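You operate a simulated robot arm through the tools that you are given. There is no shell and no other tool. Be economical: measure what you need, move in short steps, check, and stop when the job is done.

The job below is to be done with a simulated two-armed robot. You get a single attempt, and the scene is never put back.

JOB
Wipe up the spill on the top of the recycling cabinet with the red scarf and put it back.

It is judged by the outcome, as a careful person would: the job done as asked, and still so three seconds after it is handed in. It fails if anything else is knocked over, pushed out of place, dropped, spilled or broken.

ROBOT AND FRAMES
Two 7-joint arms with two-finger parallel grippers on one trunk, on a base that drives. Base frame: it is fixed to the floor where the robot stands at the start and does not move with it; the origin is under the middle of the robot, x ahead of it, y to its left, z up. Units: mm, degrees, N and s.
The left shoulder is at the start at [70, 163, 1095], the right one opposite. Payload 3.43 kg a hand.
Tool frame (each hand has its own): the origin (TCP) lies between the finger pads and is the grasp point; the fingertips stand 34 mm ahead of it; z points along the fingers, y is the line along which they close. The gripper opens to 128 mm. The fingers are 24 mm wide and 12 mm thick; the gripper's body (48 by 130 mm) begins 96 mm behind the TCP.
Orientation is that of the tool frame in the base frame, as a unit quaternion [x, y, z, w]. With the fingers straight down and closing along the base's y, the tool's x points along the base's -x, its y along +y and its z along -z.

CONTROLS
- The arms move only by the tool step_arm. It takes "left_increments", "right_increments" or both (then of equal length, played together; a hand with none holds still); each is a list of rows, each a list of 3 entries, a list of its own where there are three numbers: the shift along the base's x, y, z in cm, then the turn, a rotation vector about the base's x, y, z in degrees, then the finger opening in cm, from 0 to 12.8. In form: [[[x, y, z], [rx, ry, rz], grip], ...]. A call has 1 to 8 rows; each row is the pose to reach, as a shift and turn from the pose commanded when the call began. Rows are played at 5 a second. More than 50 mm and 8.6 degrees between two rows, or a gripper value outside its range, and nothing of the call is played. Where a pose cannot be reached the arm comes as near as it can. A force on the tool above 40 N (or 10 N above the force at the start of the call, whichever is more), or a blocked arm, ends the call early, and 0.2 s more pass. The fingers move at their own pace (about 153 mm/s each) and stop on an object; they squeeze with about 37 N. The grip force told is the motor's: it shows also when the fingers shut on nothing. Time passes only in rows, and 0.2 s behind the last, so rows that repeat a pose let the fingers close. It gives the time, the measured TCP pose, the force on the tool (base axes), the opening and the grip force at its end, in the units of the frame above (readings bear some noise).
- Cameras (640 x 400 px; columns grow to the right, rows downward): "scene" is now at [133.7, 28.2, 1322.7]; the picture's right is [0.30, -0.95, 0.00], its down [-0.56, -0.18, -0.81] and it looks along [0.77, 0.24, -0.59] (base axes); focal length 252 px, centre (320, 200). "left" rides on the left gripper at [76, 11, -160] in its tool frame; the picture's right is [-0.15, 0.99, 0.00], its down [-0.88, -0.13, -0.46] and it looks along [-0.45, -0.07, 0.89] (tool axes); focal length 234 px, centre (320, 200). "right" rides on the right gripper at [76, -11, -160] in its tool frame; the picture's right is [0.15, 0.99, 0.00], its down [-0.88, 0.13, -0.46] and it looks along [-0.45, 0.07, 0.89] (tool axes); focal length 234 px, centre (320, 200). There is no depth. A picture from a camera that has moved, and an enlarged one, comes with that camera's place and axes in the base frame and with its lens.
- capture(camera): a new picture of that camera. It takes no simulated time.
- move_column(by): slides the trunk up (or, below 0, down) by that many mm; the arms and the scene camera ride with it, the base frame stays. It gives what a move gives, with no picture.
- steer(legs): drives the robot by 1 to 6 legs, each [ahead, left, turn to the left] in mm, mm and degrees, along the robot's own axes; the way and the turn of a leg run together, so that a leg with both is an arc; at most 1500 mm and 180 degrees a leg. The arms and the cameras ride along, it lands a little off, and it stops where it bumps. It gives what a move gives.
- head_to(pan, tilt): turns the head with the scene camera to pan (to the left, within 86 degrees either way) and tilt (down, from -29 to 69), counted from straight ahead of the robot. It gives what a move gives.
- zoom(camera, box): a new picture of the part [left, top, right, bottom] of that camera's present view, enlarged. It takes no simulated time.
- job_done(): hands the job in; it is judged then, once.

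Work in short steps. Places have to be worked out from the pictures, the camera data and where the tool is seen: move nearer, look again, correct. Check each grasp and each placing, and mend what went wrong. You have 120 turns and 108 pictures in all, those below and enlarged ones among them. Open the grippers and draw the arms clear of the work before you hand the job in, unless the task says otherwise; then end with one line.

The tools are called after "Call:" by a JSON object that holds its "op" and its "data". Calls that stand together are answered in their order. step_arm: Moves the arms, as the interface text tells. Its arguments: {"type":"object","properties":{"left_increments":{"type":"array"},"right_increments":{"type":"array"}},"required":[]} The other tools are called the same way: move_column (by) slides the trunk up or down; steer (legs) drives the base; head_to (pan, tilt) turns the head that bears the scene camera; capture (camera) takes a picture; zoom (camera, box) takes an enlarged picture of a part of a camera's view; job_done () hands the job in.

At the start:

```text
time: 0.0
left_eef_pos: [523.1, 479.1, 1078.6]
left_tool_rot: [0.0, 1.0, -0.001, 0.0]
left_contact_force: [-0.9, -0.6, -0.1]
left_opening: 128.1
left_grip_force: 0.2
right_eef_pos: [679.1, -14.3, 1012.5]
right_tool_rot: [0.001, 1.0, -0.001, 0.0]
right_contact_force: [0.6, -0.2, -0.3]
right_opening: 127.9
right_grip_force: 0.1
trunk travel left (down, up): [-575.0, 365.0]
robot x, y, heading: [-3.6, 4.0, 0.0]
head pan, tilt: [17.6, 36.3]
```

scene: 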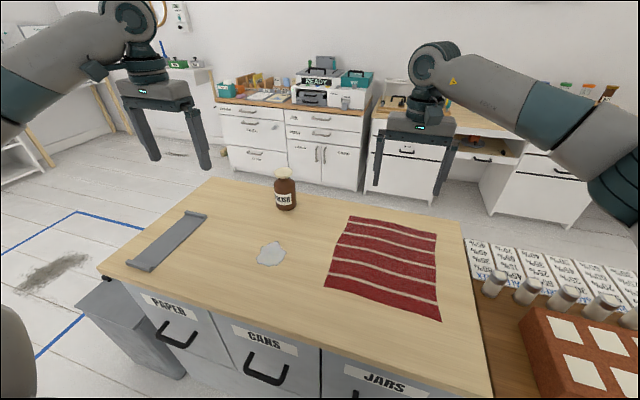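
right: 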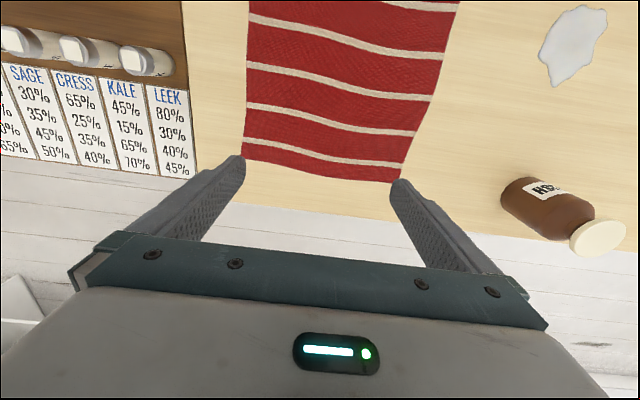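
left: 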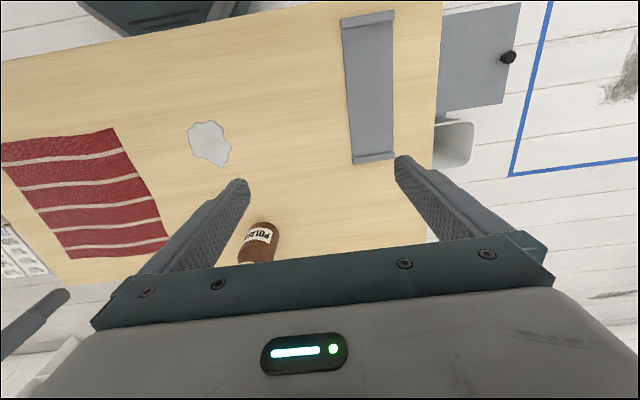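

I'll look closely at the cabinet top first: the scarf seems to span about x 500–800, y −145–130, with the spill near (565, 312) and the bottle near (773, 349).

Call:
{"op": "zoom", "data": {"camera": "scene", "box": [220, 150, 480, 340]}}

Call:
{"op": "head_to", "data": {"pan": 10, "tilt": 55}}

Call:
{"op": "capture", "data": {"camera": "scene"}}

```text
2.11 times, centred on (350, 245) of scene
camera zoom: at [133.7, 28.2, 1322.7], right [0.3, -0.95, 0.0], down [-0.56, -0.18, -0.81], along [0.77, 0.24, -0.59], focal length 530 px, centre (257, 105)
```

zoom: 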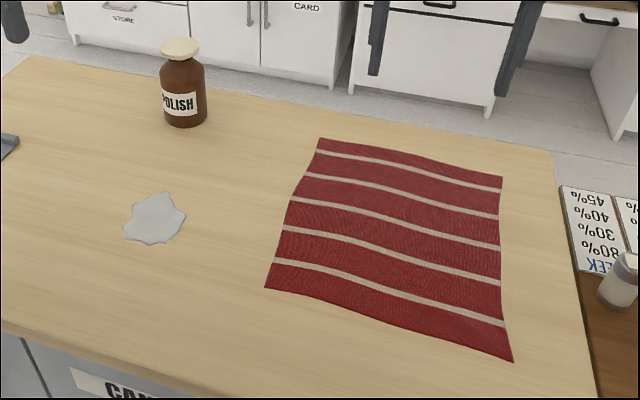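

```text
time: 0.8
left_eef_pos: [523.9, 480.5, 1078.8]
left_tool_rot: [0.0, 1.0, -0.001, 0.0]
left_contact_force: [-0.2, -0.2, 0.4]
left_opening: 128.0
left_grip_force: 0.0
right_eef_pos: [679.7, -14.6, 1013.0]
right_tool_rot: [0.0, 1.0, 0.001, 0.0]
right_contact_force: [0.5, 0.0, -1.2]
right_opening: 128.1
right_grip_force: 0.2
trunk travel left (down, up): [-575.0, 365.0]
robot x, y, heading: [-0.8, -2.0, -0.0]
head pan, tilt: [10.0, 55.0]
```

```text
103 pictures are left
camera scene: at [121.5, 14.3, 1296.5], right [0.17, -0.98, 0.0], down [-0.81, -0.14, -0.57], along [0.57, 0.1, -0.82], focal length 252 px, centre (320, 200)
```

scene: 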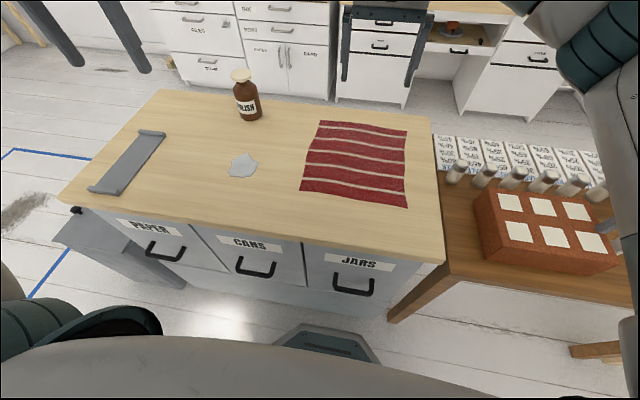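

The scarf lies flat and the bottle stands clear of the spill. My plan is to grip the scarf by its left and right edges with both hands, slide it together over the spill, wipe, and slide it back. First I bring both hands above the edges.

Call:
{"op": "step_arm", "data": {"left_increments": [[[1.4, -4.5, -0.6], [0, 0, 0], 6], [[2.8, -9, -1.2], [0, 0, 0], 6], [[4.2, -13.5, -1.8], [0, 0, 0], 6], [[5.6, -18, -2.4], [0, 0, 0], 6], [[7, -22.5, -3], [0, 0, 0], 6], [[8.4, -27, -3.6], [0, 0, 0], 6], [[9.8, -31.5, -4.2], [0, 0, 0], 6], [[11.2, -36, -5], [0, 0, 0], 6]], "right_increments": [[[-1, -3, 0], [0, 0, 0], 6], [[-2, -6, 0], [0, 0, 0], 6], [[-3, -9, 0], [0, 0, 0], 6], [[-4, -12, 0], [0, 0, 0], 6], [[-4, -12, -1], [0, 0, 0], 6], [[-4, -12, -2], [0, 0, 0], 6], [[-4, -12, -3], [0, 0, 0], 6], [[-4, -12, -4], [0, 0, 0], 6]]}}

Call:
{"op": "capture", "data": {"camera": "left"}}

Call:
{"op": "capture", "data": {"camera": "right"}}

Call:
{"op": "capture", "data": {"camera": "scene"}}

```text
time: 2.6
left_eef_pos: [634.8, 119.6, 1030.7]
left_tool_rot: [0.0, 1.0, 0.001, -0.001]
left_contact_force: [-0.8, -0.3, 0.4]
left_opening: 60.4
left_grip_force: 0.1
right_eef_pos: [641.9, -137.5, 971.6]
right_tool_rot: [0.001, 1.0, 0.001, 0.0]
right_contact_force: [-0.4, 0.4, 0.8]
right_opening: 60.1
right_grip_force: 0.1
trunk travel left (down, up): [-575.0, 365.0]
robot x, y, heading: [-2.7, -0.2, -0.1]
head pan, tilt: [10.0, 55.0]
```

```text
102 pictures are left
camera left: at [559.0, 129.6, 1190.1], right [0.15, 0.99, 0.0], down [0.88, -0.13, 0.45], along [0.45, -0.07, -0.89], focal length 234 px, centre (320, 200)
```

left: 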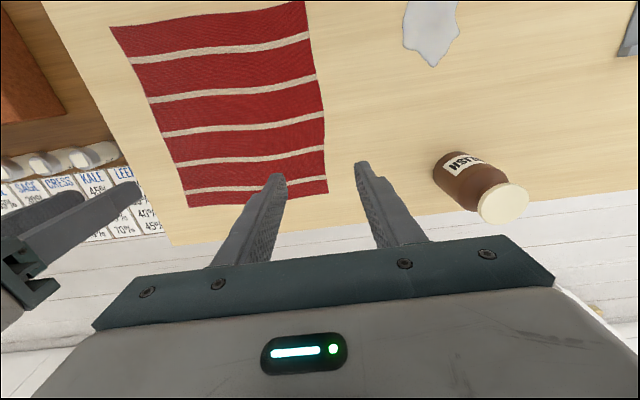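

```text
101 pictures are left
camera right: at [564.9, -148.8, 1132.0], right [-0.14, 0.99, 0.0], down [0.88, 0.13, 0.46], along [0.45, 0.07, -0.89], focal length 234 px, centre (320, 200)
```

right: 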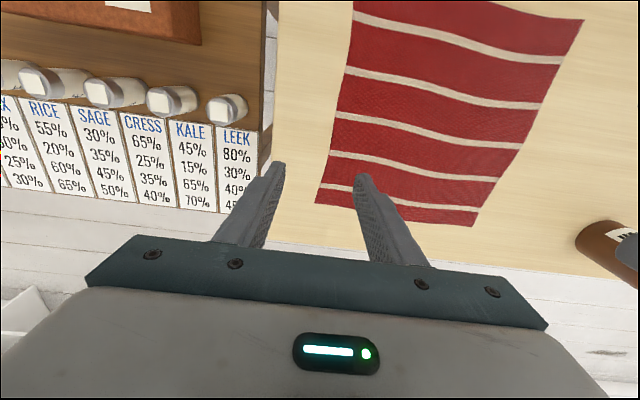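

```text
100 pictures are left
camera scene: at [122.6, 12.2, 1296.3], right [0.17, -0.98, 0.0], down [-0.81, -0.14, -0.57], along [0.56, 0.1, -0.82], focal length 252 px, centre (320, 200)
```

scene: 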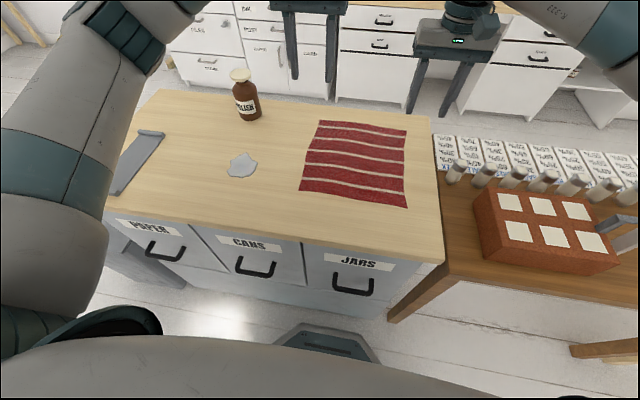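

Triangulating between the cameras puts the surface near z≈815: scarf about x 460–735, y −138–118; spill about (528, 286); bottle about (711, 329). I'll descend to just above the scarf edges and check.

Call:
{"op": "step_arm", "data": {"left_increments": [[[-1.2, -1.2, -3], [0, 0, 0], 5], [[-2.3, -2.5, -6], [0, 0, 0], 5], [[-2.3, -2.5, -9], [0, 0, 0], 5], [[-2.3, -2.5, -12], [0, 0, 0], 5], [[-2.3, -2.5, -14], [0, 0, 0], 5], [[-2.3, -2.5, -15.5], [0, 0, 0], 5]], "right_increments": [[[-1.5, 1.1, -2], [0, 0, 0], 5], [[-3, 2.2, -4], [0, 0, 0], 5], [[-3, 2.2, -6], [0, 0, 0], 5], [[-3, 2.2, -8], [0, 0, 0], 5], [[-3, 2.2, -9], [0, 0, 0], 5], [[-3, 2.2, -9.5], [0, 0, 0], 5]]}}

Call:
{"op": "capture", "data": {"camera": "left"}}

Call:
{"op": "capture", "data": {"camera": "right"}}

Call:
{"op": "capture", "data": {"camera": "scene"}}

```text
time: 4.0
left_eef_pos: [612.2, 94.2, 874.9]
left_tool_rot: [0.0, 1.0, 0.001, 0.0]
left_contact_force: [-0.3, -1.1, -0.2]
left_opening: 50.0
left_grip_force: 0.0
right_eef_pos: [611.7, -112.8, 878.3]
right_tool_rot: [0.0, 1.0, 0.001, -0.001]
right_contact_force: [0.9, 0.2, 0.0]
right_opening: 49.8
right_grip_force: 0.1
trunk travel left (down, up): [-575.0, 365.0]
robot x, y, heading: [-1.8, 0.2, -0.0]
head pan, tilt: [10.0, 55.0]
```

```text
99 pictures are left
camera left: at [536.5, 105.5, 1034.1], right [0.15, 0.99, 0.0], down [0.88, -0.13, 0.46], along [0.45, -0.07, -0.89], focal length 234 px, centre (320, 200)
```

left: 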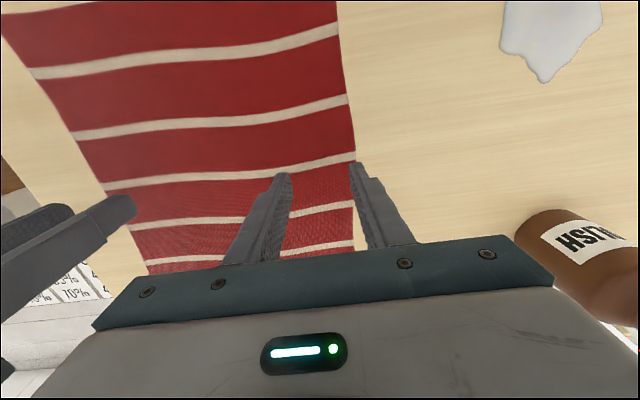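

```text
98 pictures are left
camera right: at [534.8, -124.2, 1038.0], right [-0.15, 0.99, 0.0], down [0.88, 0.13, 0.46], along [0.45, 0.07, -0.89], focal length 234 px, centre (320, 200)
```

right: 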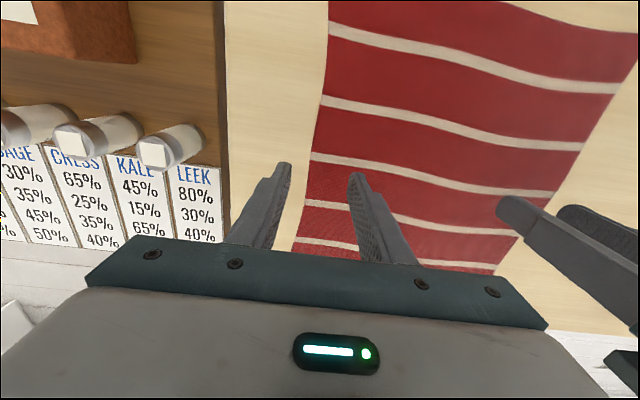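

```text
97 pictures are left
camera scene: at [121.9, 14.1, 1296.4], right [0.17, -0.98, 0.0], down [-0.81, -0.14, -0.57], along [0.56, 0.1, -0.82], focal length 252 px, centre (320, 200)
```

scene: 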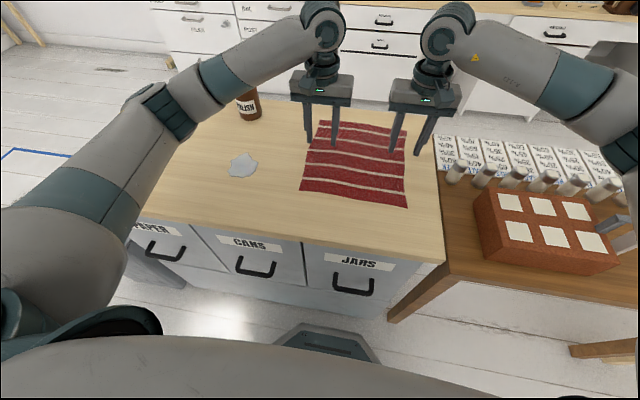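

Left edge is about y=126, right edge about y=−124. I'll shift both hands slightly inward so both fingers of each land on the cloth and lower gently to feel for the surface.

Call:
{"op": "step_arm", "data": {"left_increments": [[[0, -0.6, -0.5], [0, 0, 0], 4], [[0, -0.6, -1.0], [0, 0, 0], 4], [[0, -0.6, -1.5], [0, 0, 0], 4], [[0, -0.6, -1.9], [0, 0, 0], 4]], "right_increments": [[[0, 2.5, -0.5], [0, 0, 0], 4], [[0, 2.5, -1.0], [0, 0, 0], 4], [[0, 2.5, -1.8], [0, 0, 0], 4], [[0, 2.5, -2.2], [0, 0, 0], 4]]}}

Call:
{"op": "capture", "data": {"camera": "left"}}

Call:
{"op": "capture", "data": {"camera": "right"}}

```text
time: 5.0
left_eef_pos: [611.5, 90.0, 855.2]
left_tool_rot: [0.0, 1.0, 0.0, 0.0]
left_contact_force: [0.3, -0.5, 0.4]
left_opening: 40.0
left_grip_force: 0.1
right_eef_pos: [610.0, -88.6, 855.3]
right_tool_rot: [0.001, 1.0, 0.0, 0.0]
right_contact_force: [0.3, 0.2, 0.3]
right_opening: 40.1
right_grip_force: 0.1
trunk travel left (down, up): [-575.0, 365.0]
robot x, y, heading: [2.5, 0.1, -0.1]
head pan, tilt: [10.0, 55.0]
```

```text
96 pictures are left
camera left: at [535.3, 99.8, 1015.1], right [0.15, 0.99, 0.0], down [0.88, -0.13, 0.46], along [0.45, -0.07, -0.89], focal length 234 px, centre (320, 200)
```

left: 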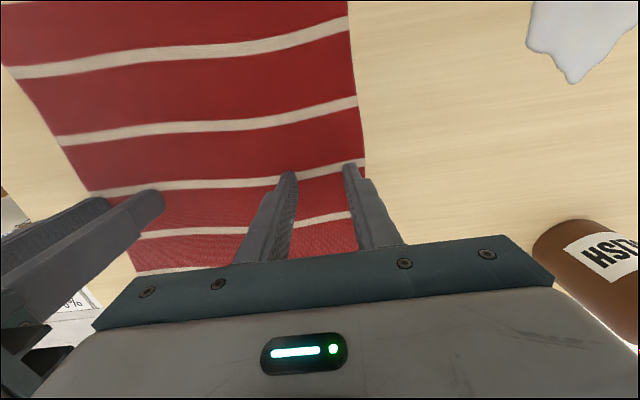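

```text
95 pictures are left
camera right: at [534.4, -99.7, 1015.9], right [-0.15, 0.99, 0.0], down [0.88, 0.13, 0.46], along [0.45, 0.07, -0.89], focal length 234 px, centre (320, 200)
```

right: 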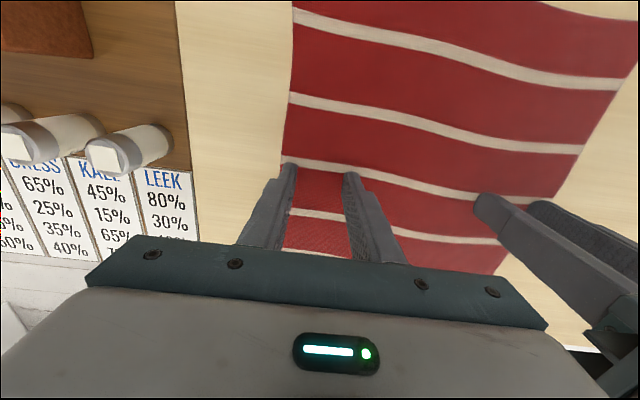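

Both hands look to be over cloth; I lower both in small steps until the contact force shows.

Call:
{"op": "step_arm", "data": {"left_increments": [[[0, 0, -0.3], [0, 0, 0], 4], [[0, 0, -0.6], [0, 0, 0], 4]], "right_increments": [[[0, 0, -0.3], [0, 0, 0], 4], [[0, 0, -0.6], [0, 0, 0], 4]]}}

Call:
{"op": "step_arm", "data": {"left_increments": [[[0, 0, -0.3], [0, 0, 0], 4], [[0, 0, -0.6], [0, 0, 0], 4]], "right_increments": [[[0, 0, -0.3], [0, 0, 0], 4], [[0, 0, -0.6], [0, 0, 0], 4]]}}

```text
time: 5.6
left_eef_pos: [610.9, 89.8, 854.7]
left_tool_rot: [-0.001, 1.0, -0.001, 0.005]
left_contact_force: [6.1, 0.8, 27.4]
left_opening: 40.1
left_grip_force: 0.0
right_eef_pos: [609.0, -88.6, 855.1]
right_tool_rot: [0.001, 1.0, 0.001, 0.005]
right_contact_force: [6.3, 0.8, 27.0]
right_opening: 39.9
right_grip_force: 0.2
trunk travel left (down, up): [-575.0, 365.0]
robot x, y, heading: [1.7, 0.1, -0.2]
head pan, tilt: [10.0, 55.0]
```

```text
time: 6.0
left_eef_pos: [611.6, 89.0, 855.4]
left_tool_rot: [0.0, 1.0, -0.002, 0.007]
left_contact_force: [-1.6, 1.8, 19.2]
left_opening: 40.3
left_grip_force: 0.8
right_eef_pos: [609.4, -87.3, 856.3]
right_tool_rot: [0.0, 1.0, 0.002, 0.007]
right_contact_force: [-3.4, 0.7, 18.7]
right_opening: 40.1
right_grip_force: 0.0
trunk travel left (down, up): [-575.0, 365.0]
robot x, y, heading: [0.4, 0.2, 0.1]
head pan, tilt: [10.0, 55.0]
stopped in row 1 (left hand): the force on the tool passed its limit (the readings are from after the stop); the commanded pose is now the measured one
```

Contact at TCP ≈855 (surface ≈820), pressing lightly. Now close both grippers to gather the edges.

Call:
{"op": "step_arm", "data": {"left_increments": [[[0, 0, -0.1], [0, 0, 0], 2.5], [[0, 0, -0.1], [0, 0, 0], 1.2], [[0, 0, -0.1], [0, 0, 0], 0], [[0, 0, -0.1], [0, 0, 0], 0]], "right_increments": [[[0, 0, -0.1], [0, 0, 0], 2.5], [[0, 0, -0.1], [0, 0, 0], 1.2], [[0, 0, -0.1], [0, 0, 0], 0], [[0, 0, -0.1], [0, 0, 0], 0]]}}

Call:
{"op": "capture", "data": {"camera": "left"}}

Call:
{"op": "capture", "data": {"camera": "right"}}

```text
time: 7.0
left_eef_pos: [611.3, 89.5, 855.2]
left_tool_rot: [-0.001, 1.0, -0.002, 0.008]
left_contact_force: [6.8, -3.0, 39.9]
left_opening: 1.9
left_grip_force: 36.9
right_eef_pos: [608.7, -88.4, 856.2]
right_tool_rot: [0.001, 1.0, 0.002, 0.009]
right_contact_force: [7.3, 1.3, 37.2]
right_opening: 1.7
right_grip_force: 36.5
trunk travel left (down, up): [-575.0, 365.0]
robot x, y, heading: [-1.3, 1.0, 0.3]
head pan, tilt: [10.0, 55.0]
```

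```text
94 pictures are left
camera left: at [532.5, 99.6, 1013.2], right [0.15, 0.99, 0.0], down [0.87, -0.13, 0.47], along [0.46, -0.07, -0.88], focal length 234 px, centre (320, 200)
```

left: 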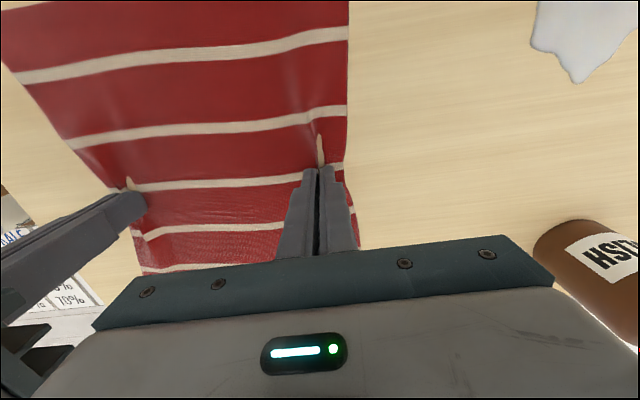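

```text
93 pictures are left
camera right: at [531.3, -100.3, 1014.1], right [-0.14, 0.99, 0.0], down [0.87, 0.13, 0.47], along [0.46, 0.07, -0.88], focal length 234 px, centre (320, 200)
```

right: 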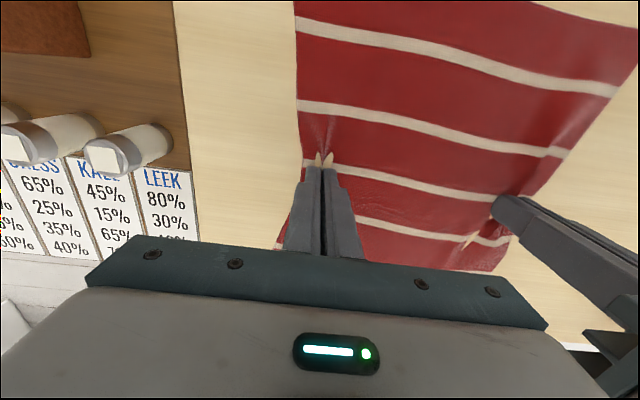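

Both hands hold a fold of the scarf (openings ≈1.8 mm). Lift 1 cm and slide both together toward the spill, moving toward −x first to stay clear of the bottle.

Call:
{"op": "step_arm", "data": {"left_increments": [[[0, 0, 0.8], [0, 0, 0], 0], [[-2.5, 1, 1.2], [0, 0, 0], 0], [[-5.5, 3, 1.2], [0, 0, 0], 0], [[-8.3, 5.5, 1.2], [0, 0, 0], 0], [[-8.5, 9, 1.2], [0, 0, 0], 0], [[-8.5, 12.5, 1.2], [0, 0, 0], 0], [[-8.5, 16, 1.2], [0, 0, 0], 0]], "right_increments": [[[0, 0, 0.8], [0, 0, 0], 0], [[-2.5, 1, 1.2], [0, 0, 0], 0], [[-5.5, 3, 1.2], [0, 0, 0], 0], [[-8.3, 5.5, 1.2], [0, 0, 0], 0], [[-8.5, 9, 1.2], [0, 0, 0], 0], [[-8.5, 12.5, 1.2], [0, 0, 0], 0], [[-8.5, 16, 1.2], [0, 0, 0], 0]]}}

Call:
{"op": "capture", "data": {"camera": "left"}}

Call:
{"op": "capture", "data": {"camera": "scene"}}

```text
time: 8.6
left_eef_pos: [528.2, 250.7, 861.2]
left_tool_rot: [0.0, 1.0, -0.003, 0.004]
left_contact_force: [-0.6, -6.7, 0.0]
left_opening: 1.6
left_grip_force: 35.9
right_eef_pos: [526.4, 73.1, 862.8]
right_tool_rot: [0.0, 1.0, -0.001, 0.004]
right_contact_force: [-0.7, 7.4, -0.3]
right_opening: 1.4
right_grip_force: 36.4
trunk travel left (down, up): [-575.0, 365.0]
robot x, y, heading: [3.3, 0.3, 0.2]
head pan, tilt: [10.0, 55.0]
```

```text
92 pictures are left
camera left: at [451.6, 262.4, 1020.5], right [0.15, 0.99, 0.0], down [0.88, -0.13, 0.46], along [0.46, -0.07, -0.89], focal length 234 px, centre (320, 200)
```

left: 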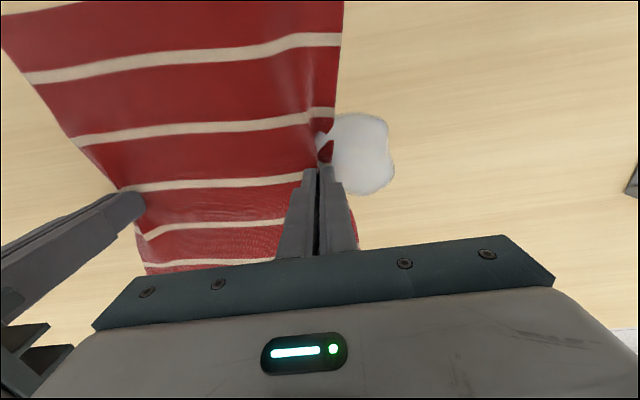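

```text
91 pictures are left
camera scene: at [121.3, 16.7, 1296.4], right [0.17, -0.98, 0.0], down [-0.81, -0.14, -0.57], along [0.56, 0.1, -0.82], focal length 252 px, centre (320, 200)
```

scene: 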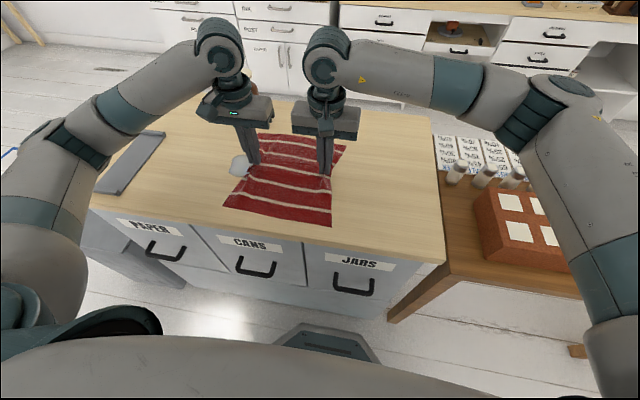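

The scarf has followed nicely and the left fold is at the spill's edge (spill ≈ x 482–552, y 255–315). Now lower to light contact and wipe over it with both hands moving together.

Call:
{"op": "step_arm", "data": {"left_increments": [[[0, 1.5, -0.6], [0, 0, 0], 0], [[0, 4, -0.6], [0, 0, 0], 0], [[0, 6.5, -0.6], [0, 0, 0], 0], [[-2, 6.5, -0.6], [0, 0, 0], 0], [[-3.5, 4.5, -0.6], [0, 0, 0], 0], [[-3.5, 2, -0.6], [0, 0, 0], 0], [[-3.5, 5, -0.6], [0, 0, 0], 0], [[-1, 6.5, -0.6], [0, 0, 0], 0]], "right_increments": [[[0, 1.5, -0.6], [0, 0, 0], 0], [[0, 4, -0.6], [0, 0, 0], 0], [[0, 6.5, -0.6], [0, 0, 0], 0], [[-2, 6.5, -0.6], [0, 0, 0], 0], [[-3.5, 4.5, -0.6], [0, 0, 0], 0], [[-3.5, 2, -0.6], [0, 0, 0], 0], [[-3.5, 5, -0.6], [0, 0, 0], 0], [[-1, 6.5, -0.6], [0, 0, 0], 0]]}}

Call:
{"op": "capture", "data": {"camera": "left"}}

Call:
{"op": "capture", "data": {"camera": "scene"}}

```text
time: 10.4
left_eef_pos: [520.5, 312.5, 856.0]
left_tool_rot: [0.001, 1.0, 0.0, 0.003]
left_contact_force: [-0.1, -6.0, 0.5]
left_opening: 1.6
left_grip_force: 36.3
right_eef_pos: [518.5, 136.1, 855.4]
right_tool_rot: [0.001, 1.0, 0.002, 0.003]
right_contact_force: [0.8, 6.5, 1.3]
right_opening: 1.4
right_grip_force: 36.4
trunk travel left (down, up): [-575.0, 365.0]
robot x, y, heading: [-0.6, 3.5, 0.1]
head pan, tilt: [10.0, 55.0]
```

```text
90 pictures are left
camera left: at [443.4, 322.9, 1015.1], right [0.15, 0.99, 0.0], down [0.88, -0.13, 0.46], along [0.46, -0.07, -0.89], focal length 234 px, centre (320, 200)
```

left: 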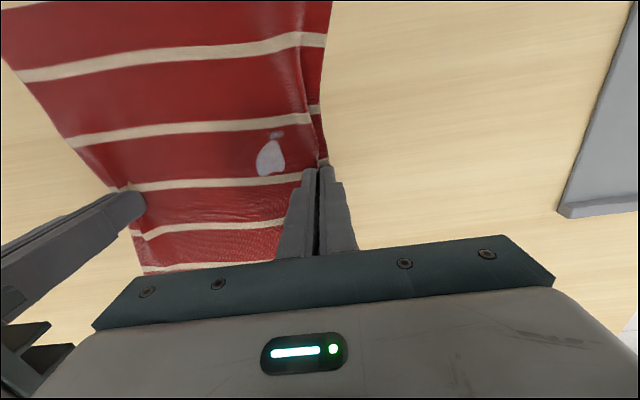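

```text
89 pictures are left
camera scene: at [123.4, 12.7, 1296.3], right [0.17, -0.98, 0.0], down [-0.81, -0.14, -0.57], along [0.56, 0.1, -0.82], focal length 252 px, centre (320, 200)
```

scene: 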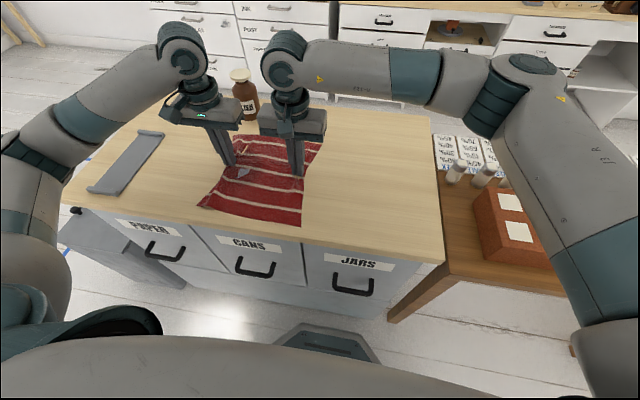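

Part of the spill still shows under the cloth near (497, 272). I keep wiping in a zigzag over x 490–540, y 245–315 with slightly more pressure.

Call:
{"op": "step_arm", "data": {"left_increments": [[[-2.5, -1, -0.3], [0, 0, 0], 0], [[-2.5, -4, -0.3], [0, 0, 0], 0], [[-2.5, -7, -0.3], [0, 0, 0], 0], [[-0.5, -5, -0.3], [0, 0, 0], 0], [[-0.5, -1, -0.3], [0, 0, 0], 0], [[1.5, -2, -0.3], [0, 0, 0], 0], [[1.5, -5.5, -0.3], [0, 0, 0], 0], [[-1.5, -7, -0.3], [0, 0, 0], 0]], "right_increments": [[[-2.5, -1, -0.3], [0, 0, 0], 0], [[-2.5, -4, -0.3], [0, 0, 0], 0], [[-2.5, -7, -0.3], [0, 0, 0], 0], [[-0.5, -5, -0.3], [0, 0, 0], 0], [[-0.5, -1, -0.3], [0, 0, 0], 0], [[1.5, -2, -0.3], [0, 0, 0], 0], [[1.5, -5.5, -0.3], [0, 0, 0], 0], [[-1.5, -7, -0.3], [0, 0, 0], 0]]}}

Call:
{"op": "capture", "data": {"camera": "left"}}

```text
time: 12.2
left_eef_pos: [504.1, 244.3, 855.5]
left_tool_rot: [0.0, 1.0, -0.002, 0.006]
left_contact_force: [10.3, -3.1, 30.9]
left_opening: 1.8
left_grip_force: 36.6
right_eef_pos: [499.9, 67.9, 856.0]
right_tool_rot: [0.002, 1.0, 0.001, 0.004]
right_contact_force: [1.2, 5.8, 9.8]
right_opening: 1.9
right_grip_force: 36.5
trunk travel left (down, up): [-575.0, 365.0]
robot x, y, heading: [-0.1, 0.6, -0.2]
head pan, tilt: [10.0, 55.0]
```

```text
88 pictures are left
camera left: at [424.7, 254.7, 1013.5], right [0.14, 0.99, 0.0], down [0.88, -0.13, 0.47], along [0.46, -0.07, -0.88], focal length 234 px, centre (320, 200)
```

left: 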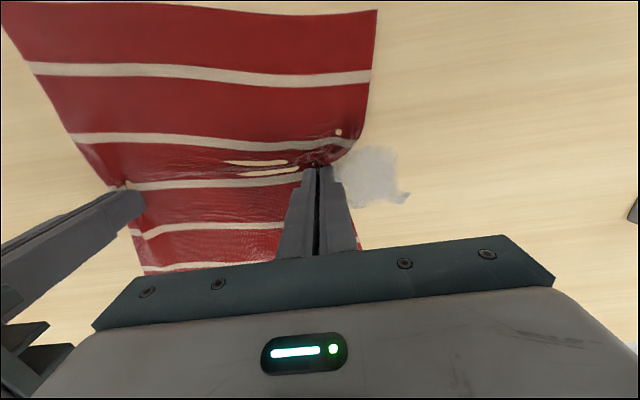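

The spill is visibly thinning; the residue lies about (490–545, 255–320). More strokes over it.

Call:
{"op": "step_arm", "data": {"left_increments": [[[-0.5, 3, 0], [0, 0, 0], 0], [[-0.5, 7, 0], [0, 0, 0], 0], [[1.5, 7, 0], [0, 0, 0], 0], [[1.5, 3, 0], [0, 0, 0], 0], [[1.5, 0, 0], [0, 0, 0], 0], [[3.5, 1, 0], [0, 0, 0], 0], [[3.5, 4.5, 0], [0, 0, 0], 0], [[3.5, 7.5, 0], [0, 0, 0], 0]], "right_increments": [[[-0.5, 3, 0], [0, 0, 0], 0], [[-0.5, 7, 0], [0, 0, 0], 0], [[1.5, 7, 0], [0, 0, 0], 0], [[1.5, 3, 0], [0, 0, 0], 0], [[1.5, 0, 0], [0, 0, 0], 0], [[3.5, 1, 0], [0, 0, 0], 0], [[3.5, 4.5, 0], [0, 0, 0], 0], [[3.5, 7.5, 0], [0, 0, 0], 0]]}}

Call:
{"op": "step_arm", "data": {"left_increments": [[[-1.5, 0, 0], [0, 0, 0], 0], [[-2.5, -3.5, 0], [0, 0, 0], 0], [[-2.5, -7, 0], [0, 0, 0], 0], [[-4.5, -7, 0], [0, 0, 0], 0], [[-4.5, -3.5, 0], [0, 0, 0], 0], [[-3.5, 0, 0], [0, 0, 0], 0], [[-2, -4, 0], [0, 0, 0], 0], [[-2, -8, 0], [0, 0, 0], 0]], "right_increments": [[[-1.5, 0, 0], [0, 0, 0], 0], [[-2.5, -3.5, 0], [0, 0, 0], 0], [[-2.5, -7, 0], [0, 0, 0], 0], [[-4.5, -7, 0], [0, 0, 0], 0], [[-4.5, -3.5, 0], [0, 0, 0], 0], [[-3.5, 0, 0], [0, 0, 0], 0], [[-2, -4, 0], [0, 0, 0], 0], [[-2, -8, 0], [0, 0, 0], 0]]}}

Call:
{"op": "capture", "data": {"camera": "left"}}

Call:
{"op": "capture", "data": {"camera": "scene"}}

```text
time: 14.0
left_eef_pos: [535.3, 317.8, 854.6]
left_tool_rot: [0.0, 1.0, -0.001, 0.005]
left_contact_force: [2.0, -8.9, 14.5]
left_opening: 1.6
left_grip_force: 37.0
right_eef_pos: [537.1, 140.9, 855.1]
right_tool_rot: [0.002, 1.0, 0.002, 0.005]
right_contact_force: [-2.4, 2.2, 18.6]
right_opening: 1.5
right_grip_force: 36.6
trunk travel left (down, up): [-575.0, 365.0]
robot x, y, heading: [1.9, 0.3, -0.1]
head pan, tilt: [10.0, 55.0]
```

```text
time: 15.5
left_eef_pos: [504.8, 308.6, 855.1]
left_tool_rot: [-0.002, 1.0, 0.002, 0.003]
left_contact_force: [-4.6, -0.2, 15.2]
left_opening: 2.0
left_grip_force: 36.6
right_eef_pos: [503.4, 134.5, 855.2]
right_tool_rot: [-0.001, 1.0, 0.004, 0.004]
right_contact_force: [-1.3, 3.9, 8.7]
right_opening: 2.1
right_grip_force: 36.5
trunk travel left (down, up): [-575.0, 365.0]
robot x, y, heading: [-2.9, -0.3, 0.1]
head pan, tilt: [10.0, 55.0]
stopped in row 7 (left hand): the force on the tool passed its limit (the readings are from after the stop); the commanded pose is now the measured one
```

```text
87 pictures are left
camera left: at [428.0, 319.2, 1014.3], right [0.14, 0.99, 0.0], down [0.88, -0.13, 0.46], along [0.46, -0.06, -0.89], focal length 234 px, centre (320, 200)
```

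left: 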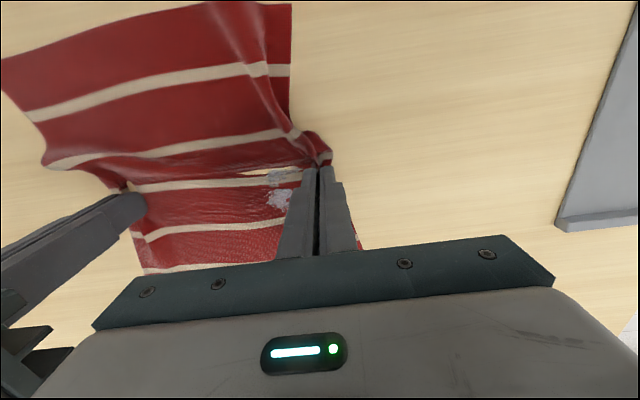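

```text
86 pictures are left
camera scene: at [119.7, 11.9, 1296.3], right [0.17, -0.98, 0.0], down [-0.81, -0.14, -0.57], along [0.57, 0.1, -0.82], focal length 252 px, centre (320, 200)
```

scene: 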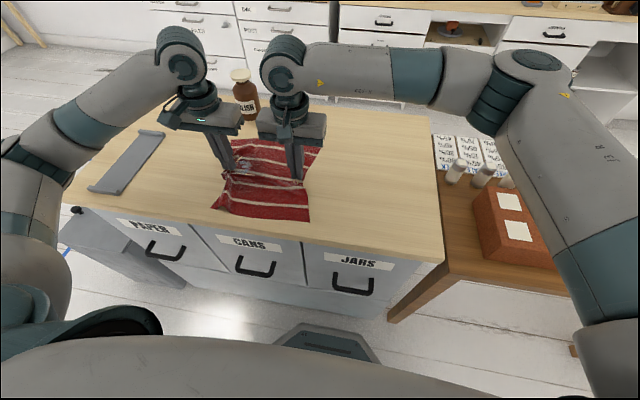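

A faint residue remains around (513, 270) to (535, 275). I raise by 1 mm to limit force and wipe back through it.

Call:
{"op": "step_arm", "data": {"left_increments": [[[0, -1, 0.1], [0, 0, 0], 0], [[1, -4, 0.1], [0, 0, 0], 0], [[1, -7.5, 0.1], [0, 0, 0], 0], [[2.5, -6, 0.1], [0, 0, 0], 0], [[2.5, -2.5, 0.1], [0, 0, 0], 0], [[3, 0.5, 0.1], [0, 0, 0], 0], [[3.5, -3, 0.1], [0, 0, 0], 0], [[3.5, -7.5, 0.1], [0, 0, 0], 0]], "right_increments": [[[0, -1, 0.1], [0, 0, 0], 0], [[1, -4, 0.1], [0, 0, 0], 0], [[1, -7.5, 0.1], [0, 0, 0], 0], [[2.5, -6, 0.1], [0, 0, 0], 0], [[2.5, -2.5, 0.1], [0, 0, 0], 0], [[3, 0.5, 0.1], [0, 0, 0], 0], [[3.5, -3, 0.1], [0, 0, 0], 0], [[3.5, -7.5, 0.1], [0, 0, 0], 0]]}}

Call:
{"op": "capture", "data": {"camera": "left"}}

```text
time: 17.3
left_eef_pos: [537.3, 235.1, 855.5]
left_tool_rot: [-0.001, 1.0, 0.001, 0.001]
left_contact_force: [1.4, -6.7, 8.7]
left_opening: 1.7
left_grip_force: 36.9
right_eef_pos: [538.4, 59.6, 855.7]
right_tool_rot: [-0.001, 1.0, 0.002, 0.005]
right_contact_force: [3.6, 4.0, 20.6]
right_opening: 1.8
right_grip_force: 36.2
trunk travel left (down, up): [-575.0, 365.0]
robot x, y, heading: [2.2, -0.6, -0.1]
head pan, tilt: [10.0, 55.0]
```

```text
85 pictures are left
camera left: at [461.0, 245.7, 1014.6], right [0.14, 0.99, 0.0], down [0.88, -0.13, 0.46], along [0.45, -0.06, -0.89], focal length 234 px, centre (320, 200)
```

left: 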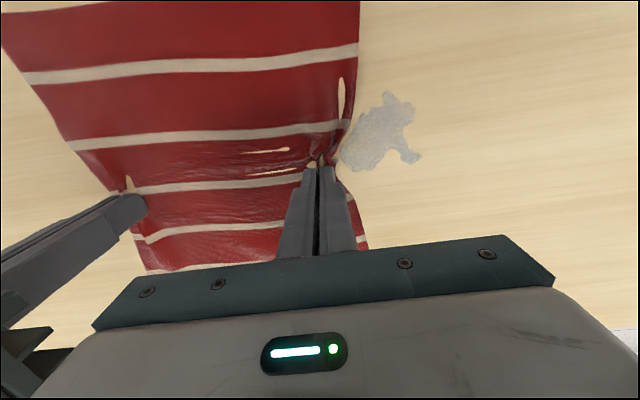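

Residue is now speckled, at about x 475–535, y 262–318. Continue with y strokes at x ≈ 522, 502, 482, then back.

Call:
{"op": "step_arm", "data": {"left_increments": [[[-1.5, 2.5, 0], [0, 0, 0], 0], [[-1.5, 6, 0], [0, 0, 0], 0], [[-1.5, 9, 0], [0, 0, 0], 0], [[-3.5, 8.5, 0], [0, 0, 0], 0], [[-3.5, 5, 0], [0, 0, 0], 0], [[-3.5, 1, 0], [0, 0, 0], 0], [[-5.5, 1.5, 0], [0, 0, 0], 0], [[-5.5, 5, 0], [0, 0, 0], 0]], "right_increments": [[[-1.5, 2.5, 0], [0, 0, 0], 0], [[-1.5, 6, 0], [0, 0, 0], 0], [[-1.5, 9, 0], [0, 0, 0], 0], [[-3.5, 8.5, 0], [0, 0, 0], 0], [[-3.5, 5, 0], [0, 0, 0], 0], [[-3.5, 1, 0], [0, 0, 0], 0], [[-5.5, 1.5, 0], [0, 0, 0], 0], [[-5.5, 5, 0], [0, 0, 0], 0]]}}

Call:
{"op": "step_arm", "data": {"left_increments": [[[0, 3.5, 0], [0, 0, 0], 0], [[1, 0, 0], [0, 0, 0], 0], [[1.5, -4, 0], [0, 0, 0], 0], [[2.5, -1, 0], [0, 0, 0], 0], [[2.5, 3, 0], [0, 0, 0], 0], [[4, 3, 0], [0, 0, 0], 0], [[4, -1, 0], [0, 0, 0], 0], [[4, -5, 0], [0, 0, 0], 0]], "right_increments": [[[0, 3.5, 0], [0, 0, 0], 0], [[1, 0, 0], [0, 0, 0], 0], [[1.5, -4, 0], [0, 0, 0], 0], [[2.5, -1, 0], [0, 0, 0], 0], [[2.5, 3, 0], [0, 0, 0], 0], [[4, 3, 0], [0, 0, 0], 0], [[4, -1, 0], [0, 0, 0], 0], [[4, -5, 0], [0, 0, 0], 0]]}}

Call:
{"op": "capture", "data": {"camera": "left"}}

```text
time: 19.1
left_eef_pos: [484.6, 285.4, 855.5]
left_tool_rot: [-0.002, 1.0, 0.001, 0.002]
left_contact_force: [-1.1, -2.5, 0.8]
left_opening: 1.5
left_grip_force: 36.1
right_eef_pos: [481.7, 110.6, 855.2]
right_tool_rot: [0.0, 1.0, 0.0, 0.004]
right_contact_force: [-1.5, -1.1, 29.1]
right_opening: 1.3
right_grip_force: 36.6
trunk travel left (down, up): [-575.0, 365.0]
robot x, y, heading: [2.6, 0.1, -0.1]
head pan, tilt: [10.0, 55.0]
```

```text
time: 20.9
left_eef_pos: [526.1, 232.8, 856.8]
left_tool_rot: [-0.002, 1.0, 0.002, 0.0]
left_contact_force: [0.3, -4.2, -0.6]
left_opening: 1.8
left_grip_force: 36.9
right_eef_pos: [527.7, 58.8, 856.0]
right_tool_rot: [-0.001, 1.0, 0.003, 0.003]
right_contact_force: [1.8, 2.7, 7.8]
right_opening: 1.8
right_grip_force: 36.4
trunk travel left (down, up): [-575.0, 365.0]
robot x, y, heading: [-0.3, 2.2, 0.0]
head pan, tilt: [10.0, 55.0]
```

```text
84 pictures are left
camera left: at [448.9, 242.7, 1016.0], right [0.14, 0.99, 0.0], down [0.88, -0.13, 0.46], along [0.45, -0.06, -0.89], focal length 234 px, centre (320, 200)
```

left: 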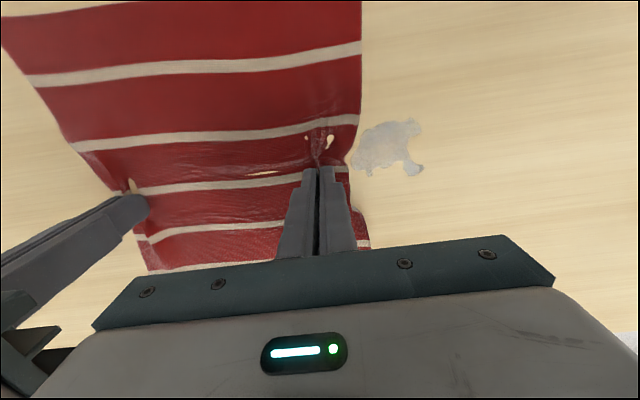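

It's shrinking: remaining patch x 489–530, y 265–322. I'll stroke further in +y with 2 mm more left-hand pressure.

Call:
{"op": "step_arm", "data": {"left_increments": [[[0, 3.5, -0.2], [0, 0, 0], 0], [[0, 7, -0.2], [0, 0, 0], 0], [[0, 10.5, -0.2], [0, 0, 0], 0], [[-2, 10.5, -0.2], [0, 0, 0], 0], [[-2, 7, -0.2], [0, 0, 0], 0], [[-2, 3, -0.2], [0, 0, 0], 0], [[-3.5, 4, -0.2], [0, 0, 0], 0], [[-3.5, 8, -0.2], [0, 0, 0], 0]], "right_increments": [[[0, 3.5, 0], [0, 0, 0], 0], [[0, 7, 0], [0, 0, 0], 0], [[0, 10.5, 0], [0, 0, 0], 0], [[-2, 10.5, 0], [0, 0, 0], 0], [[-2, 7, 0], [0, 0, 0], 0], [[-2, 3, 0], [0, 0, 0], 0], [[-3.5, 4, 0], [0, 0, 0], 0], [[-3.5, 8, 0], [0, 0, 0], 0]]}}

Call:
{"op": "step_arm", "data": {"left_increments": [[[0, 2.5, 0], [0, 0, 0], 0], [[1, -1, 0], [0, 0, 0], 0], [[1, -5, 0], [0, 0, 0], 0], [[2.5, -3, 0], [0, 0, 0], 0], [[2.5, 1, 0], [0, 0, 0], 0], [[3.5, 2.5, 0], [0, 0, 0], 0], [[3.5, -2, 0], [0, 0, 0], 0], [[3, -6.5, 0], [0, 0, 0], 0]], "right_increments": [[[0, 2.5, 0], [0, 0, 0], 0], [[1, -1, 0], [0, 0, 0], 0], [[1, -5, 0], [0, 0, 0], 0], [[2.5, -3, 0], [0, 0, 0], 0], [[2.5, 1, 0], [0, 0, 0], 0], [[3.5, 2.5, 0], [0, 0, 0], 0], [[3.5, -2, 0], [0, 0, 0], 0], [[3, -6.5, 0], [0, 0, 0], 0]]}}

Call:
{"op": "capture", "data": {"camera": "left"}}

Call:
{"op": "capture", "data": {"camera": "scene"}}

```text
time: 22.7
left_eef_pos: [490.2, 312.7, 855.5]
left_tool_rot: [0.0, 1.0, 0.001, 0.002]
left_contact_force: [-2.5, -11.7, 26.1]
left_opening: 1.7
left_grip_force: 37.1
right_eef_pos: [487.8, 137.4, 857.3]
right_tool_rot: [0.0, 1.0, 0.001, 0.004]
right_contact_force: [0.1, 3.6, 0.0]
right_opening: 1.7
right_grip_force: 36.7
trunk travel left (down, up): [-575.0, 365.0]
robot x, y, heading: [0.5, -2.6, -0.4]
head pan, tilt: [10.0, 55.0]
```

```text
time: 23.4
left_eef_pos: [504.2, 283.5, 855.2]
left_tool_rot: [-0.003, 1.0, 0.001, 0.004]
left_contact_force: [1.0, -8.8, 14.2]
left_opening: 1.5
left_grip_force: 36.2
right_eef_pos: [499.0, 107.4, 856.9]
right_tool_rot: [-0.001, 1.0, 0.002, 0.002]
right_contact_force: [0.1, 1.2, -1.0]
right_opening: 1.8
right_grip_force: 36.2
trunk travel left (down, up): [-575.0, 365.0]
robot x, y, heading: [0.6, 0.4, 0.2]
head pan, tilt: [10.0, 55.0]
stopped in row 3 (left hand): the force on the tool passed its limit (the readings are from after the stop); the commanded pose is now the measured one
```

```text
83 pictures are left
camera left: at [426.6, 292.5, 1014.0], right [0.14, 0.99, 0.0], down [0.88, -0.13, 0.46], along [0.46, -0.06, -0.89], focal length 234 px, centre (320, 200)
```

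left: 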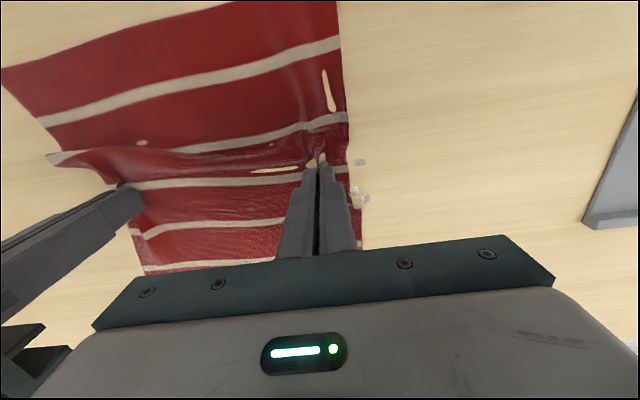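

```text
82 pictures are left
camera scene: at [121.2, 11.4, 1296.1], right [0.17, -0.98, 0.0], down [-0.81, -0.14, -0.57], along [0.56, 0.1, -0.82], focal length 252 px, centre (320, 200)
```

scene: 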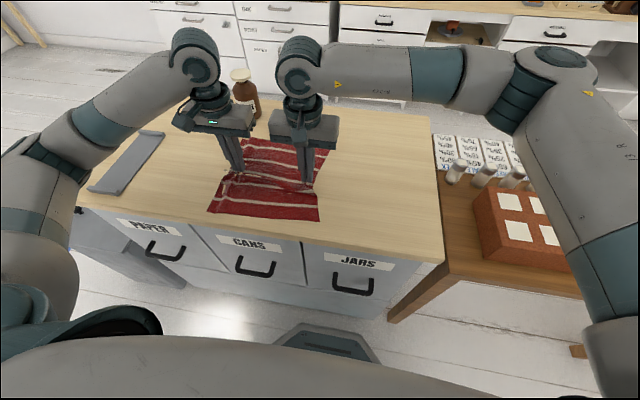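

Only a few specks remain, near (496, 318) and (527, 314). Stroke over those.

Call:
{"op": "step_arm", "data": {"left_increments": [[[-0.8, 2, -0.1], [0, 0, 0], 0], [[-0.8, 4.5, -0.1], [0, 0, 0], 0], [[-0.8, 6, -0.1], [0, 0, 0], 0], [[1, 6, -0.1], [0, 0, 0], 0], [[2.4, 5.5, -0.1], [0, 0, 0], 0], [[2.4, 2, -0.1], [0, 0, 0], 0], [[2.4, -2, -0.1], [0, 0, 0], 0], [[1.2, -5, 0], [0, 0, 0], 0]], "right_increments": [[[-0.8, 2, 0], [0, 0, 0], 0], [[-0.8, 4.5, 0], [0, 0, 0], 0], [[-0.8, 6, 0], [0, 0, 0], 0], [[1, 6, 0], [0, 0, 0], 0], [[2.4, 5.5, 0], [0, 0, 0], 0], [[2.4, 2, 0], [0, 0, 0], 0], [[2.4, -2, 0], [0, 0, 0], 0], [[1.2, -5, 0], [0, 0, 0], 0]]}}

Call:
{"op": "capture", "data": {"camera": "left"}}

```text
time: 25.2
left_eef_pos: [517.1, 236.5, 856.4]
left_tool_rot: [-0.005, 1.0, 0.003, 0.004]
left_contact_force: [4.5, 1.7, 27.0]
left_opening: 1.6
left_grip_force: 36.7
right_eef_pos: [511.0, 58.2, 856.1]
right_tool_rot: [-0.001, 1.0, 0.001, 0.003]
right_contact_force: [-0.1, 5.9, -0.4]
right_opening: 1.9
right_grip_force: 36.4
trunk travel left (down, up): [-575.0, 365.0]
robot x, y, heading: [0.3, -3.2, 0.1]
head pan, tilt: [10.0, 55.0]
```

```text
81 pictures are left
camera left: at [437.7, 245.2, 1014.0], right [0.14, 0.99, 0.01], down [0.88, -0.12, 0.46], along [0.46, -0.06, -0.89], focal length 234 px, centre (320, 200)
```

left: 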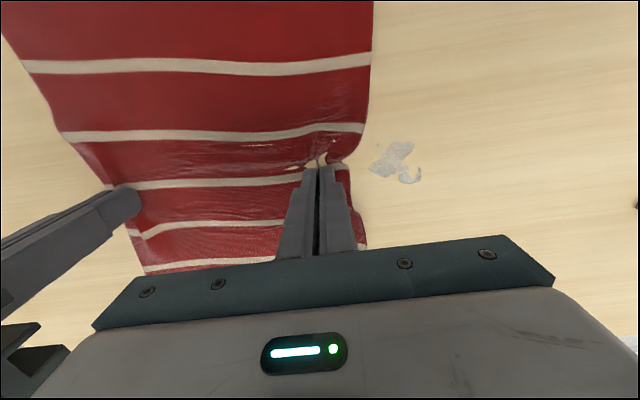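

The remaining patch is x 498–530, y 281–316. More fine strokes over exactly that.

Call:
{"op": "step_arm", "data": {"left_increments": [[[-0.5, 3, -0.1], [0, 0, 0], 0], [[-0.5, 6.5, -0.1], [0, 0, 0], 0], [[-0.5, 10, -0.1], [0, 0, 0], 0], [[0.8, 10, -0.1], [0, 0, 0], 0], [[0.8, 6.5, -0.1], [0, 0, 0], 0], [[0.8, 3, -0.1], [0, 0, 0], 0], [[-1.7, 4.5, -0.1], [0, 0, 0], 0], [[-1.7, 8.5, -0.1], [0, 0, 0], 0]], "right_increments": [[[-0.5, 3, 0], [0, 0, 0], 0], [[-0.5, 6.5, 0], [0, 0, 0], 0], [[-0.5, 10, 0], [0, 0, 0], 0], [[0.8, 10, 0], [0, 0, 0], 0], [[0.8, 6.5, 0], [0, 0, 0], 0], [[0.8, 3, 0], [0, 0, 0], 0], [[-1.7, 4.5, 0], [0, 0, 0], 0], [[-1.7, 8.5, 0], [0, 0, 0], 0]]}}

Call:
{"op": "step_arm", "data": {"left_increments": [[[0, 1.5, 0.05], [0, 0, 0], 0], [[1.2, 1.5, 0.05], [0, 0, 0], 0], [[1.2, -2, 0.05], [0, 0, 0], 0], [[1.2, -5.5, 0.05], [0, 0, 0], 0], [[2.4, -3.5, 0.05], [0, 0, 0], 0], [[2.4, 0, 0.05], [0, 0, 0], 0], [[3, 1, 0.05], [0, 0, 0], 0], [[3, -3, 0.05], [0, 0, 0], 0]], "right_increments": [[[0, 1.5, 0], [0, 0, 0], 0], [[1.2, 1.5, 0], [0, 0, 0], 0], [[1.2, -2, 0], [0, 0, 0], 0], [[1.2, -5.5, 0], [0, 0, 0], 0], [[2.4, -3.5, 0], [0, 0, 0], 0], [[2.4, 0, 0], [0, 0, 0], 0], [[3, 1, 0], [0, 0, 0], 0], [[3, -3, 0], [0, 0, 0], 0]]}}

Call:
{"op": "step_arm", "data": {"left_increments": [[[0, -2, 0.1], [0, 0, 0], 0], [[0, -6, 0.1], [0, 0, 0], 0]], "right_increments": [[[0, -2, 0.1], [0, 0, 0], 0], [[0, -6, 0.1], [0, 0, 0], 0]]}}

Call:
{"op": "capture", "data": {"camera": "left"}}

```text
time: 27.1
left_eef_pos: [496.6, 322.2, 856.4]
left_tool_rot: [-0.003, 1.0, 0.002, 0.002]
left_contact_force: [-2.7, -6.5, 14.9]
left_opening: 1.7
left_grip_force: 37.1
right_eef_pos: [493.9, 146.0, 855.5]
right_tool_rot: [0.0, 1.0, 0.001, 0.003]
right_contact_force: [-0.3, 3.6, -1.0]
right_opening: 1.5
right_grip_force: 36.6
trunk travel left (down, up): [-575.0, 365.0]
robot x, y, heading: [0.3, -1.6, -0.1]
head pan, tilt: [10.0, 55.0]
```

```text
time: 28.9
left_eef_pos: [525.6, 290.9, 855.7]
left_tool_rot: [-0.005, 1.0, 0.005, 0.001]
left_contact_force: [-1.0, -2.5, 18.5]
left_opening: 1.6
left_grip_force: 36.3
right_eef_pos: [523.4, 112.4, 857.1]
right_tool_rot: [-0.001, 1.0, 0.001, 0.004]
right_contact_force: [0.0, 7.4, 0.1]
right_opening: 1.7
right_grip_force: 36.3
trunk travel left (down, up): [-575.0, 365.0]
robot x, y, heading: [0.7, 3.5, 0.1]
head pan, tilt: [10.0, 55.0]
```

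```text
time: 29.4
left_eef_pos: [525.7, 230.3, 854.3]
left_tool_rot: [-0.003, 1.0, 0.003, 0.003]
left_contact_force: [1.6, -7.6, 17.8]
left_opening: 1.8
left_grip_force: 36.7
right_eef_pos: [523.8, 53.1, 858.7]
right_tool_rot: [-0.001, 1.0, 0.003, 0.002]
right_contact_force: [-1.3, 5.8, 0.6]
right_opening: 1.6
right_grip_force: 36.6
trunk travel left (down, up): [-575.0, 365.0]
robot x, y, heading: [-3.1, -2.2, 0.3]
head pan, tilt: [10.0, 55.0]
```

```text
80 pictures are left
camera left: at [450.2, 239.5, 1014.4], right [0.14, 0.99, 0.01], down [0.88, -0.13, 0.46], along [0.46, -0.06, -0.89], focal length 234 px, centre (320, 200)
```

left: 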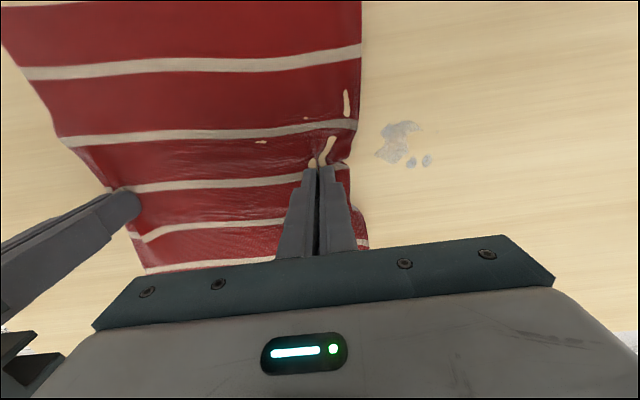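

Still shrinking. I'll change to strokes along x at y ≈ 290, 305, 320.

Call:
{"op": "step_arm", "data": {"left_increments": [[[0, 4, 0], [0, 0, 0], 0], [[1, 6, 0], [0, 0, 0], 0], [[-2, 6, 0], [0, 0, 0], 0], [[-4.5, 6, 0], [0, 0, 0], 0], [[-4.5, 7.5, 0], [0, 0, 0], 0], [[-1, 7.5, 0], [0, 0, 0], 0], [[1.5, 7.5, 0], [0, 0, 0], 0], [[1.5, 9, 0], [0, 0, 0], 0]], "right_increments": [[[0, 4, 0], [0, 0, 0], 0], [[1, 6, 0], [0, 0, 0], 0], [[-2, 6, 0], [0, 0, 0], 0], [[-4.5, 6, 0], [0, 0, 0], 0], [[-4.5, 7.5, 0], [0, 0, 0], 0], [[-1, 7.5, 0], [0, 0, 0], 0], [[1.5, 7.5, 0], [0, 0, 0], 0], [[1.5, 9, 0], [0, 0, 0], 0]]}}

Call:
{"op": "step_arm", "data": {"left_increments": [[[-3, 0, 0], [0, 0, 0], 0], [[-5.5, 0, 0], [0, 0, 0], 0], [[-5.5, -1, 0], [0, 0, 0], 0], [[-2, -1, 0], [0, 0, 0], 0], [[0, -2, 0], [0, 0, 0], 0], [[-4, -2, 0], [0, 0, 0], 0], [[-2, -5, 0], [0, 0, 0], 0], [[-1.5, -9, 0], [0, 0, 0], 0]], "right_increments": [[[-3, 0, 0], [0, 0, 0], 0], [[-5.5, 0, 0], [0, 0, 0], 0], [[-5.5, -1, 0], [0, 0, 0], 0], [[-2, -1, 0], [0, 0, 0], 0], [[0, -2, 0], [0, 0, 0], 0], [[-4, -2, 0], [0, 0, 0], 0], [[-2, -5, 0], [0, 0, 0], 0], [[-1.5, -9, 0], [0, 0, 0], 0]]}}

Call:
{"op": "capture", "data": {"camera": "left"}}

```text
time: 31.2
left_eef_pos: [543.6, 321.8, 855.3]
left_tool_rot: [-0.004, 1.0, 0.001, 0.004]
left_contact_force: [0.7, -11.0, 17.3]
left_opening: 1.7
left_grip_force: 36.5
right_eef_pos: [537.3, 146.0, 858.7]
right_tool_rot: [-0.001, 1.0, 0.002, 0.003]
right_contact_force: [0.4, 5.6, 0.6]
right_opening: 1.8
right_grip_force: 36.2
trunk travel left (down, up): [-575.0, 365.0]
robot x, y, heading: [-3.6, 0.4, 0.2]
head pan, tilt: [10.0, 55.0]
```

```text
time: 33.0
left_eef_pos: [529.0, 228.7, 853.7]
left_tool_rot: [-0.005, 1.0, 0.004, 0.003]
left_contact_force: [4.3, 0.5, 24.5]
left_opening: 1.6
left_grip_force: 36.5
right_eef_pos: [523.7, 54.3, 861.0]
right_tool_rot: [-0.001, 1.0, 0.002, 0.003]
right_contact_force: [-0.3, 2.8, -0.1]
right_opening: 1.5
right_grip_force: 36.6
trunk travel left (down, up): [-575.0, 365.0]
robot x, y, heading: [1.5, -1.0, 0.0]
head pan, tilt: [10.0, 55.0]
```

```text
79 pictures are left
camera left: at [451.0, 238.1, 1014.2], right [0.14, 0.99, 0.01], down [0.88, -0.12, 0.46], along [0.46, -0.06, -0.89], focal length 234 px, centre (320, 200)
```

left: 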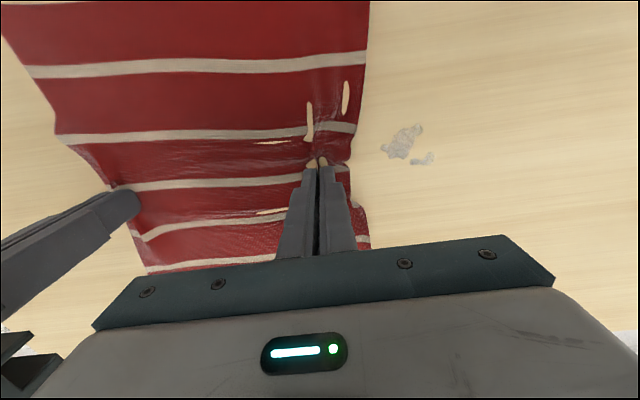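

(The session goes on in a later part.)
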